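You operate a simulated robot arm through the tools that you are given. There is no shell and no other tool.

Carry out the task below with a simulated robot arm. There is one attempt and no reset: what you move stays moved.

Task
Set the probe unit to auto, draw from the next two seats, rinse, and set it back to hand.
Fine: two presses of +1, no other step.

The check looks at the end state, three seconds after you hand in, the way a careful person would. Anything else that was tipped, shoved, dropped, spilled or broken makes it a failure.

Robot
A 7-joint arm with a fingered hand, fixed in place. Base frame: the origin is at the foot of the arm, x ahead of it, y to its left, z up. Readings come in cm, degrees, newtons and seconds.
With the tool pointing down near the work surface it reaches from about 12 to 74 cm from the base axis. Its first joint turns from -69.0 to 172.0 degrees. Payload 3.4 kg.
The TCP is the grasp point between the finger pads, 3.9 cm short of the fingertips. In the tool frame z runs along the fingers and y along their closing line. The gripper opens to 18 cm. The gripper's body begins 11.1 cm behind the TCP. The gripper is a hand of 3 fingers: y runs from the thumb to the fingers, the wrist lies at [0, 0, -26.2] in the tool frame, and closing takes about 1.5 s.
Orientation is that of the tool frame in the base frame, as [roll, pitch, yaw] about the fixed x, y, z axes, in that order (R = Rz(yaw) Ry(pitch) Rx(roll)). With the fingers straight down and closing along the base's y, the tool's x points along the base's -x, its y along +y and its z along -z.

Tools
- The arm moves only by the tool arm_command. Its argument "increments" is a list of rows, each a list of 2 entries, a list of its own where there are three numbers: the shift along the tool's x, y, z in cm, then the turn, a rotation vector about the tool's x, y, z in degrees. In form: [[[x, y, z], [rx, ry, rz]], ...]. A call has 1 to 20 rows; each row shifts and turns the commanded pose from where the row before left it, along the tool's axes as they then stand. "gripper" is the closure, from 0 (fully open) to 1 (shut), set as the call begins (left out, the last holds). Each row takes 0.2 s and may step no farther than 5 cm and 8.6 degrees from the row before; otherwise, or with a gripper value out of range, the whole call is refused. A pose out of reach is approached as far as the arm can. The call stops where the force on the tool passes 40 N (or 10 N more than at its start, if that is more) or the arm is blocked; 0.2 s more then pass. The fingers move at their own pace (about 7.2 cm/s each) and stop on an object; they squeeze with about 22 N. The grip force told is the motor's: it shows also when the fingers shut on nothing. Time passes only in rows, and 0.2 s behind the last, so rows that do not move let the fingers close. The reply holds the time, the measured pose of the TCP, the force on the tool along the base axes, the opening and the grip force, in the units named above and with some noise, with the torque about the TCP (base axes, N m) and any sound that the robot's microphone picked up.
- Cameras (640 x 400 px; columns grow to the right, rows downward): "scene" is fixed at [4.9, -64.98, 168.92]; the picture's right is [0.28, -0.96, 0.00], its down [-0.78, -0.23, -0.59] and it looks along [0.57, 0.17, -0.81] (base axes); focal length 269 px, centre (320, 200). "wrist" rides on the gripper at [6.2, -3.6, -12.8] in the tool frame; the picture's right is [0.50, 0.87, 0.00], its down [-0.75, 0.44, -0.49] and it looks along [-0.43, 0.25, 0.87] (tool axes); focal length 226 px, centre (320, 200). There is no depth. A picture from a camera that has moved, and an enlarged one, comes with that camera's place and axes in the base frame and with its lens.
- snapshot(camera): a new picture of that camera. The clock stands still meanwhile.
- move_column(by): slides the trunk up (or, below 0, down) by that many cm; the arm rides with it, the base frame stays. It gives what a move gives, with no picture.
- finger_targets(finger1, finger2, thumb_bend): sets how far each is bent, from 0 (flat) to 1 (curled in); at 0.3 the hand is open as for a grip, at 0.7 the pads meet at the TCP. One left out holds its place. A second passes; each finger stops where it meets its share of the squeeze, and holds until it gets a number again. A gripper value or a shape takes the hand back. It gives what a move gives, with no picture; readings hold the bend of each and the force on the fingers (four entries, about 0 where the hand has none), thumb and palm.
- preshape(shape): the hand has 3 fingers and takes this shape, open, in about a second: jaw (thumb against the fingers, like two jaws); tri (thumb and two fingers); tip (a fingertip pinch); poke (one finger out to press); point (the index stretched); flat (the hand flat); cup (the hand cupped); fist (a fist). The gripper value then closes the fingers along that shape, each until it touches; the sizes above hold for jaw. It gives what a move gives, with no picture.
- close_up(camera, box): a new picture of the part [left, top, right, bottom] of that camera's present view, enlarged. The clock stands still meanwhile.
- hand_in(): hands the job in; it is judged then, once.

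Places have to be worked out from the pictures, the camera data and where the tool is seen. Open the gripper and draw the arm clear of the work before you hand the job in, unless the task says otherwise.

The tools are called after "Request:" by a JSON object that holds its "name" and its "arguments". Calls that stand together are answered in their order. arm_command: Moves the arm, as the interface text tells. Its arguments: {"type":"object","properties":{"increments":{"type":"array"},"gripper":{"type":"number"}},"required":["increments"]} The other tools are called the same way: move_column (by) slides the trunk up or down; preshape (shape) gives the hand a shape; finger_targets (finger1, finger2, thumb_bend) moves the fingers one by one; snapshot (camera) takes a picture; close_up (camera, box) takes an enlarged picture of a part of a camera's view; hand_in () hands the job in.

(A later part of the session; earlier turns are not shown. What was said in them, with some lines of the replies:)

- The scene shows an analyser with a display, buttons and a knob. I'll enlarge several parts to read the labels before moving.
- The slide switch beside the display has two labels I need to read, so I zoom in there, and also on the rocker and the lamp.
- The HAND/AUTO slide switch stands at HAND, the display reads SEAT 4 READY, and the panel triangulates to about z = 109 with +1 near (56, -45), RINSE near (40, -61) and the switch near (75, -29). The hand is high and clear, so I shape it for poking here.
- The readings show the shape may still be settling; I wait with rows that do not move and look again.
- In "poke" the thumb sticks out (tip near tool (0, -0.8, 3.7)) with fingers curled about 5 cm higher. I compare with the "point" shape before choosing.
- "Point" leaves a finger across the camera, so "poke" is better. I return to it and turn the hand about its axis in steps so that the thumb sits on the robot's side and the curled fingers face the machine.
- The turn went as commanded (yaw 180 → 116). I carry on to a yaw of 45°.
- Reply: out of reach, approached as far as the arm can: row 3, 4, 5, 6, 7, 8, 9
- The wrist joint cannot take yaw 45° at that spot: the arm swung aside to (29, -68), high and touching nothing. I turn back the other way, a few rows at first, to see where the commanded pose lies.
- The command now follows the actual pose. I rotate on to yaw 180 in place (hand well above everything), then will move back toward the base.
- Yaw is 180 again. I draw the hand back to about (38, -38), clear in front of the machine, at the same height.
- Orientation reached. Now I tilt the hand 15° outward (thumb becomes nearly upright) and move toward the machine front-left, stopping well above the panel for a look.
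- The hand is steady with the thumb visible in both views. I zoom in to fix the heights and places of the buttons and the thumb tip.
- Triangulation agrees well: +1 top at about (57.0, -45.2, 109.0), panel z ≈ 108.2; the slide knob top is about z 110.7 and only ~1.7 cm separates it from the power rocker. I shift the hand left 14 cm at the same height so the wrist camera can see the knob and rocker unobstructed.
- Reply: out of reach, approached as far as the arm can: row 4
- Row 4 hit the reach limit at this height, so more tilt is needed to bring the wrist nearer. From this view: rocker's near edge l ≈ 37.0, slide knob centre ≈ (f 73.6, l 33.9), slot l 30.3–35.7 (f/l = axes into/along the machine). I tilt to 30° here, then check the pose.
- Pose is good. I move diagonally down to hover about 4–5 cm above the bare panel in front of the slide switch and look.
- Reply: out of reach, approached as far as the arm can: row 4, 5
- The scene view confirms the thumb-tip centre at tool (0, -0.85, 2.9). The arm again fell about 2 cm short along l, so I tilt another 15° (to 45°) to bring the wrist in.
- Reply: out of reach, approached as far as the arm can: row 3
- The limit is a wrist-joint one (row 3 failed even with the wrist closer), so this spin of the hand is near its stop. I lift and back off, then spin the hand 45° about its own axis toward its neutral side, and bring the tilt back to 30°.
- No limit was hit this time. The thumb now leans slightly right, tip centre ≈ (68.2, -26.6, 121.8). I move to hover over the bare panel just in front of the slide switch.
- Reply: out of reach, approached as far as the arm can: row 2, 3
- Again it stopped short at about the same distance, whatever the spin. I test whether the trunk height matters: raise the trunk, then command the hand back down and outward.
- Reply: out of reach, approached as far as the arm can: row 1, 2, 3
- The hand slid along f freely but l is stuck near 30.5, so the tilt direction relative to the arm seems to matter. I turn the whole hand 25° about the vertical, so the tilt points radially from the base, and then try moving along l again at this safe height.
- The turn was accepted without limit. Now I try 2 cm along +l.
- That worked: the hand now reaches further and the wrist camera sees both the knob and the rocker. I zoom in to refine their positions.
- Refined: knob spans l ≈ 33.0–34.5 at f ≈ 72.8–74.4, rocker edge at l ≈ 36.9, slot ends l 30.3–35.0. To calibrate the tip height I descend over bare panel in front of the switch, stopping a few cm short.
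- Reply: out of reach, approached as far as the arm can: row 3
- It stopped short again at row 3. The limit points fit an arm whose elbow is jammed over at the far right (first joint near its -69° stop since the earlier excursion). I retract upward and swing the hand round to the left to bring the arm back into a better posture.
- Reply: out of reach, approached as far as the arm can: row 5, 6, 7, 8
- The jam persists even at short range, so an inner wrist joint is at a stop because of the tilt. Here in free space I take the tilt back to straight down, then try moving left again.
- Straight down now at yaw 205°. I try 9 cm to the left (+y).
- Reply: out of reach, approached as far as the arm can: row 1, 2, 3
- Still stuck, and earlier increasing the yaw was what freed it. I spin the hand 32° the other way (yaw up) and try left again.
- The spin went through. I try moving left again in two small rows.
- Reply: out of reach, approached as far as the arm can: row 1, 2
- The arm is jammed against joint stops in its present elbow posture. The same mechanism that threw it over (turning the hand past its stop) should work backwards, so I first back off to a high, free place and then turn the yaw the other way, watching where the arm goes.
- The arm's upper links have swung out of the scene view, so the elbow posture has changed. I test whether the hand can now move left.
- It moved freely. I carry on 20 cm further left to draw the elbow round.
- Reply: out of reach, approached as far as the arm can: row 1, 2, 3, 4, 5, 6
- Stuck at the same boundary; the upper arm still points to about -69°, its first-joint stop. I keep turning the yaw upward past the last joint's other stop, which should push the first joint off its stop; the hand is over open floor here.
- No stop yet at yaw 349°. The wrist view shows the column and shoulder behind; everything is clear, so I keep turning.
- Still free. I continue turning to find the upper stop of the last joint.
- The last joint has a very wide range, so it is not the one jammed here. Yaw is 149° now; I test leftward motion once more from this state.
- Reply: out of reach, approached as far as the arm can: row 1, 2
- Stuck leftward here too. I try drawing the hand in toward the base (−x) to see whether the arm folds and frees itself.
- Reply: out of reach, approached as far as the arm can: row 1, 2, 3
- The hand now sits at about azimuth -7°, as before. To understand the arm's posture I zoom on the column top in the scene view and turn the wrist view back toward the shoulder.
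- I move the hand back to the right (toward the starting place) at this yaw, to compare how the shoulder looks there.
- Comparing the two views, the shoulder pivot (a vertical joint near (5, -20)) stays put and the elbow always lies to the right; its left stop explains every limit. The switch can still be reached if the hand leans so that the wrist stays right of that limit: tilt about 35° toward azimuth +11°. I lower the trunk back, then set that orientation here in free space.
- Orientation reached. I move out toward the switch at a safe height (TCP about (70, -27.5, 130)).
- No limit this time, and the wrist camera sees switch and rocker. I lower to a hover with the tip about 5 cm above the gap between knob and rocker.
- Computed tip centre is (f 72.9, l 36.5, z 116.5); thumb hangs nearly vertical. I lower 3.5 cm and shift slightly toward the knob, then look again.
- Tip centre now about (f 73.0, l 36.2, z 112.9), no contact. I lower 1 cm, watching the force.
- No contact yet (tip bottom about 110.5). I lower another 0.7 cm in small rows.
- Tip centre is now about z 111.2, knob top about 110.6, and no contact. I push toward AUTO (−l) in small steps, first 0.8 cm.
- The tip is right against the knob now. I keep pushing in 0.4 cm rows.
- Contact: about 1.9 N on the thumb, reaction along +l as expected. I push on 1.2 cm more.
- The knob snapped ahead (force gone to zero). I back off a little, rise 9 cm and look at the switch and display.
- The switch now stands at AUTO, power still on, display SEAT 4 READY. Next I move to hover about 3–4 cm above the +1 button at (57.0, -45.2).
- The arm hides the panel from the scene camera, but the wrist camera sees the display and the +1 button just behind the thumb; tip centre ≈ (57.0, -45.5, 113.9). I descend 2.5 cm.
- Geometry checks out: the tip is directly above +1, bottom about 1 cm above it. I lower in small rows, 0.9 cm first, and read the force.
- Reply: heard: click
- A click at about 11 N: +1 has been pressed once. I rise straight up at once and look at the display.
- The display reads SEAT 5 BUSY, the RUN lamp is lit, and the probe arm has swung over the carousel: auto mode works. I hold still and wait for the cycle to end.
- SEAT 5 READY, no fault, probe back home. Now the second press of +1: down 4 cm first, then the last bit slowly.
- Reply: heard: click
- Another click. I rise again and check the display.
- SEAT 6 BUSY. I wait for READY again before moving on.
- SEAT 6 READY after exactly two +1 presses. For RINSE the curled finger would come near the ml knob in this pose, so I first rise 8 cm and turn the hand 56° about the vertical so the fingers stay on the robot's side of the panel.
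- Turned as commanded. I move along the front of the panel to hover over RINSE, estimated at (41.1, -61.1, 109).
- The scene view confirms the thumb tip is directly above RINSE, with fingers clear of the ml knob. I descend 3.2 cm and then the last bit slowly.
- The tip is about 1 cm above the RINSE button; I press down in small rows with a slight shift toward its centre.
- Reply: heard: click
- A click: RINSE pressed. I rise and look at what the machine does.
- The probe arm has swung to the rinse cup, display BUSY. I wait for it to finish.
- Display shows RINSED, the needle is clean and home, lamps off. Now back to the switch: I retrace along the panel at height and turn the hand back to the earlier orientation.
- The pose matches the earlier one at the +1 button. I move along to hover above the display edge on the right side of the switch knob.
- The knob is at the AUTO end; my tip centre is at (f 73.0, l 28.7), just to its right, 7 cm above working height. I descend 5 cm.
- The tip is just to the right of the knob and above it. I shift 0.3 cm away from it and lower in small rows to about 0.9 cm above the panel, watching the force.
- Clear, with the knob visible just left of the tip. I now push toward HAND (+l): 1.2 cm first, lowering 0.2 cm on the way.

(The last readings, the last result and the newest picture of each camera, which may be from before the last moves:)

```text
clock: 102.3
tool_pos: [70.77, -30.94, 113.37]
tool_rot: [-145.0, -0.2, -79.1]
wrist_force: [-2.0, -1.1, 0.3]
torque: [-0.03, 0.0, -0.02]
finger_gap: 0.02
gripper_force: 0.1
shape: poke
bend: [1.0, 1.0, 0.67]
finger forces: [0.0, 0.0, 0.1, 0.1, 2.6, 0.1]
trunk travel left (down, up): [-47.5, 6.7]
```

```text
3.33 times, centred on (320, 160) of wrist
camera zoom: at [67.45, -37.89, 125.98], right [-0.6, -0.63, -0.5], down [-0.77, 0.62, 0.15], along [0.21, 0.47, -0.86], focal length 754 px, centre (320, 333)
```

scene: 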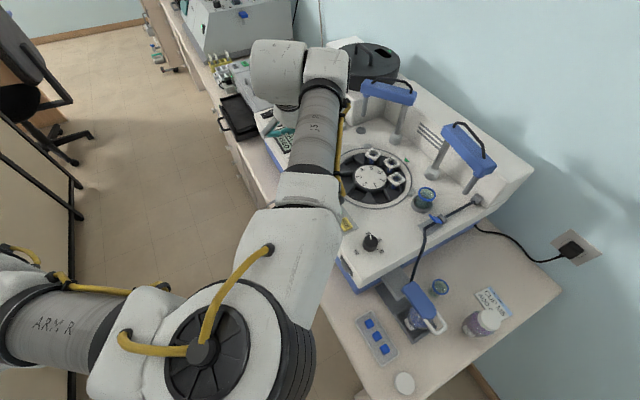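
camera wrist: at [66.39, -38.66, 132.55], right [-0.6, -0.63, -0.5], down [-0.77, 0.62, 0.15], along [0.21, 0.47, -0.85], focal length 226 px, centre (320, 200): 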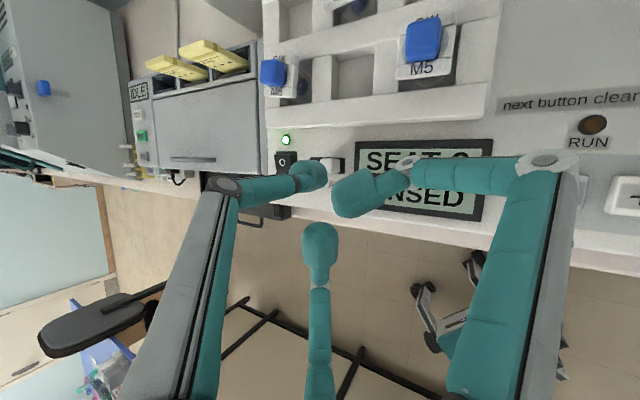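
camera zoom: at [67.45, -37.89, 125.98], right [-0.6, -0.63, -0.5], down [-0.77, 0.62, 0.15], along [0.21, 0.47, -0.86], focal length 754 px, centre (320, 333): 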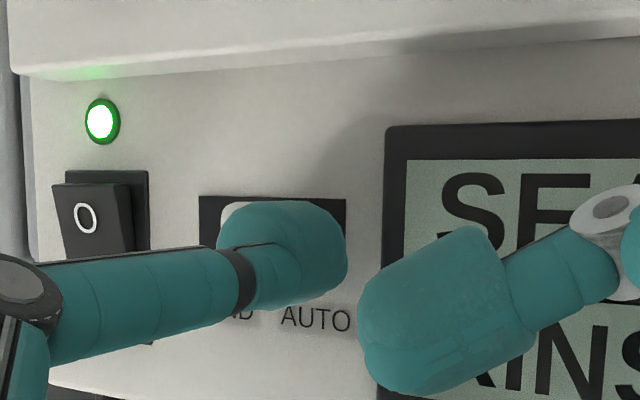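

Contact, with about 2.6 N on the thumb and reaction toward −l as expected. I push on another 1.2 cm.

Request:
{"name": "arm_command", "arguments": {"increments": [[[-0.225, -0.27, 0.19], [0, 0, 0]], [[-0.225, -0.27, 0.19], [0, 0, 0]], [[-0.225, -0.27, 0.19], [0, 0, 0]], [[0, 0, 0], [0, 0, 0]]]}}

Request:
{"name": "close_up", "arguments": {"camera": "wrist", "box": [240, 100, 400, 220]}}

```text
clock: 103.3
tool_pos: [71.53, -30.08, 113.29]
tool_rot: [-145.0, -0.1, -79.0]
wrist_force: [-0.3, -0.1, 0.0]
torque: [0.0, 0.0, -0.04]
finger_gap: 0.01
gripper_force: 0.0
shape: poke
bend: [1.0, 1.0, 0.66]
finger forces: [0.0, 0.0, 0.0, 0.1, 0.1, 0.0]
trunk travel left (down, up): [-47.5, 6.7]
```

```text
3.33 times, centred on (320, 160) of wrist
camera zoom: at [68.32, -36.95, 125.97], right [-0.6, -0.63, -0.5], down [-0.77, 0.62, 0.15], along [0.21, 0.47, -0.86], focal length 754 px, centre (320, 333)
```

zoom: 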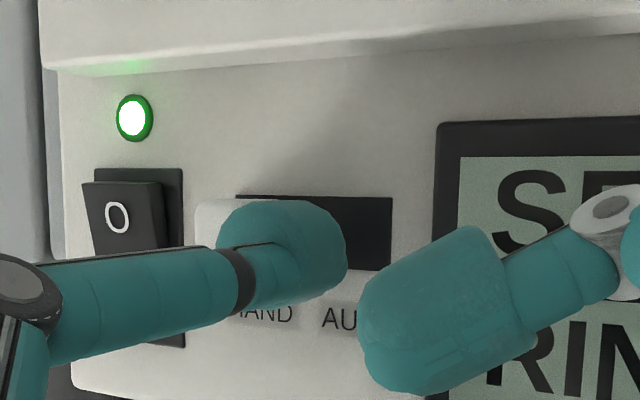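

The force dropped and the knob has snapped to the HAND end. I ease back, rise straight up, and look.

Request:
{"name": "arm_command", "arguments": {"increments": [[[0.225, 0.27, -0.19], [0, 0, 0]], [[0, -1.73, -2.45], [0, 0, 0]], [[0, -1.73, -2.45], [0, 0, 0]], [[0, -1.73, -2.45], [0, 0, 0]], [[0, -1.73, -2.45], [0, 0, 0]], [[0, 0, 0], [0, 0, 0]]]}}

Request:
{"name": "close_up", "arguments": {"camera": "wrist", "box": [240, 100, 400, 220]}}

Request:
{"name": "snapshot", "arguments": {"camera": "scene"}}

```text
clock: 104.7
tool_pos: [71.37, -30.13, 125.35]
tool_rot: [-145.1, -0.2, -79.2]
wrist_force: [0.2, -0.7, -0.5]
torque: [0.01, 0.03, 0.0]
finger_gap: 0.0
gripper_force: 0.1
shape: poke
bend: [1.0, 1.0, 0.66]
finger forces: [0.1, 0.0, 0.1, 0.0, 0.0, 0.1]
trunk travel left (down, up): [-47.5, 6.7]
```

```text
3.33 times, centred on (320, 160) of wrist
camera zoom: at [68.21, -37.1, 137.9], right [-0.6, -0.63, -0.49], down [-0.77, 0.62, 0.15], along [0.21, 0.47, -0.86], focal length 754 px, centre (320, 333)
```

zoom: 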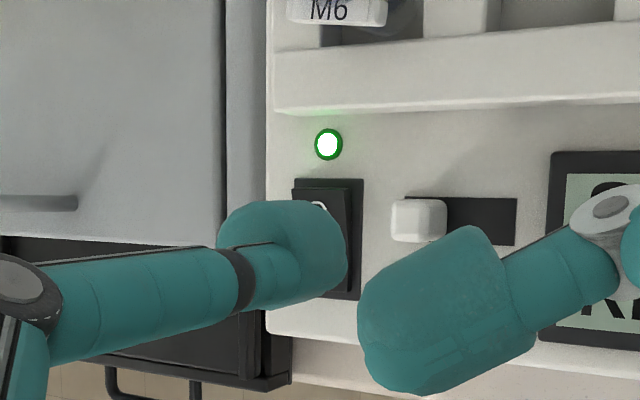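

```text
taken
```

scene: 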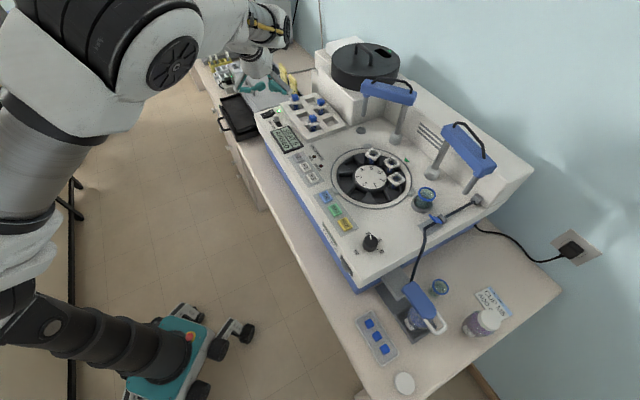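

The switch is at HAND and power is still on. I withdraw the arm along the path it came by, then open the hand in free space.

Request:
{"name": "arm_command", "arguments": {"increments": [[[-0.14, 2.63, -2.98], [0, 0, 0]], [[-0.14, 2.63, -2.98], [0, 0, 0]], [[-0.14, 2.63, -2.98], [0, 0, 0]], [[-0.14, 2.63, -2.98], [0, 0, 0]], [[-0.14, 2.63, -2.98], [0, 0, 0]], [[-0.14, 2.63, -2.98], [0, 0, 0]], [[-0.14, 2.63, -2.98], [0, 0, 0]], [[-0.14, 2.63, -2.98], [0, 0, 0]], [[-0.14, 2.63, -2.98], [0, 0, 0]], [[-0.14, 2.63, -2.98], [0, 0, 0]], [[-0.14, 2.63, -2.98], [0, 0, 0]], [[-0.14, 2.63, -2.98], [0, 0, 0]], [[0, 0, 0], [0, 0, 0]]]}}

Request:
{"name": "preshape", "arguments": {"shape": "jaw"}}

Request:
{"name": "snapshot", "arguments": {"camera": "scene"}}

Request:
{"name": "close_up", "arguments": {"camera": "scene", "box": [240, 90, 400, 190]}}

Request:
{"name": "close_up", "arguments": {"camera": "scene", "box": [310, 60, 530, 260]}}

```text
clock: 107.5
tool_pos: [25.36, -37.32, 136.67]
tool_rot: [-145.1, -0.1, -79.1]
wrist_force: [-0.5, 0.9, -0.2]
torque: [-0.01, -0.01, -0.03]
finger_gap: 0.0
gripper_force: 0.2
shape: poke
bend: [1.0, 1.0, 0.66]
finger forces: [0.0, 0.0, 0.0, 0.1, 0.0, 0.1]
trunk travel left (down, up): [-47.5, 6.7]
```

```text
clock: 108.4
tool_pos: [25.3, -37.26, 136.65]
tool_rot: [-144.9, -0.2, -79.1]
wrist_force: [0.1, -1.0, 0.5]
torque: [0.03, -0.02, 0.0]
finger_gap: 17.97
gripper_force: 0.0
shape: jaw
bend: [0.3, 0.3, 0.3]
finger forces: [0.0, 0.0, 0.1, 0.0, 0.1, 0.1]
trunk travel left (down, up): [-47.5, 6.7]
```

```text
taken
```

scene: 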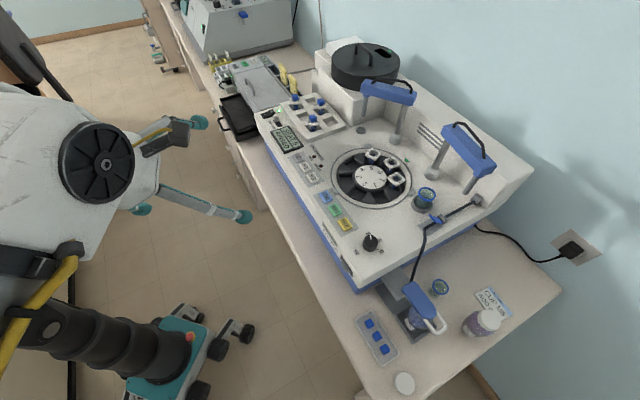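

```text
4.00 times, centred on (320, 140) of scene
camera zoom: at [4.9, -64.98, 168.92], right [0.28, -0.96, 0.0], down [-0.78, -0.23, -0.59], along [0.57, 0.17, -0.81], focal length 1076 px, centre (320, 440)
```

zoom: 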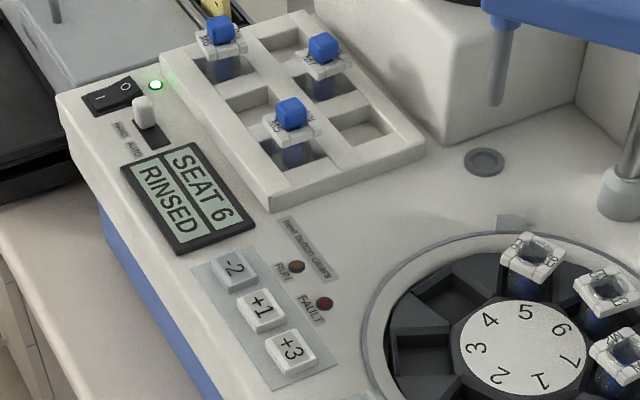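

```text
2.00 times, centred on (420, 160) of scene
camera zoom: at [4.9, -64.98, 168.92], right [0.28, -0.96, 0.0], down [-0.78, -0.23, -0.59], along [0.57, 0.17, -0.81], focal length 538 px, centre (120, 280)
```

zoom: 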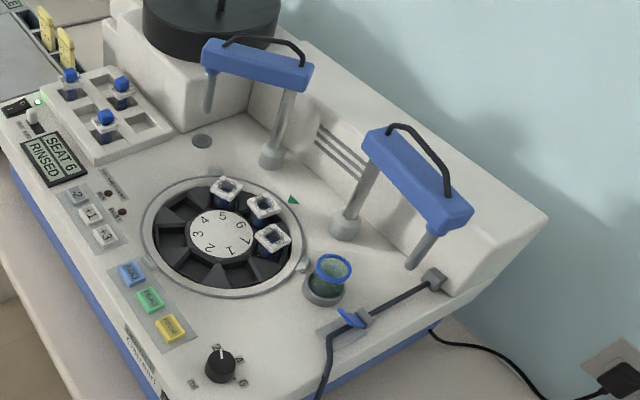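

Everything is in its end state: SEAT 6, RINSED, switch at HAND, lamps off, ml knob still at 2, nothing displaced, hand open and clear of the work. I hand the job in.

Request:
{"name": "hand_in", "arguments": {}}

```text
The job is handed in.
```

The job is done and handed in. I set the probe unit to AUTO, pressed +1 exactly twice, pressed RINSE, and set the switch back to HAND.

- **Draws:** After the first press the display read SEAT 5 and the probe arm swung over the carousel. After the second it read SEAT 6. Each run ended at READY with no fault.
- **Rinse:** The probe went to the rinse cup, and the display now reads SEAT 6 RINSED. The RUN and FAULT lamps are off.
- **Everything else:** The power stayed on throughout, and the ml knob is still at 2. I saw nothing tipped, moved or spilled in the last pictures. The hand is open and clear of the bench.

Getting the arm to the switch took several tries, because it kept reaching its joint limits. Once, early on, it swung sideways to the right, but high up and without touching anything.
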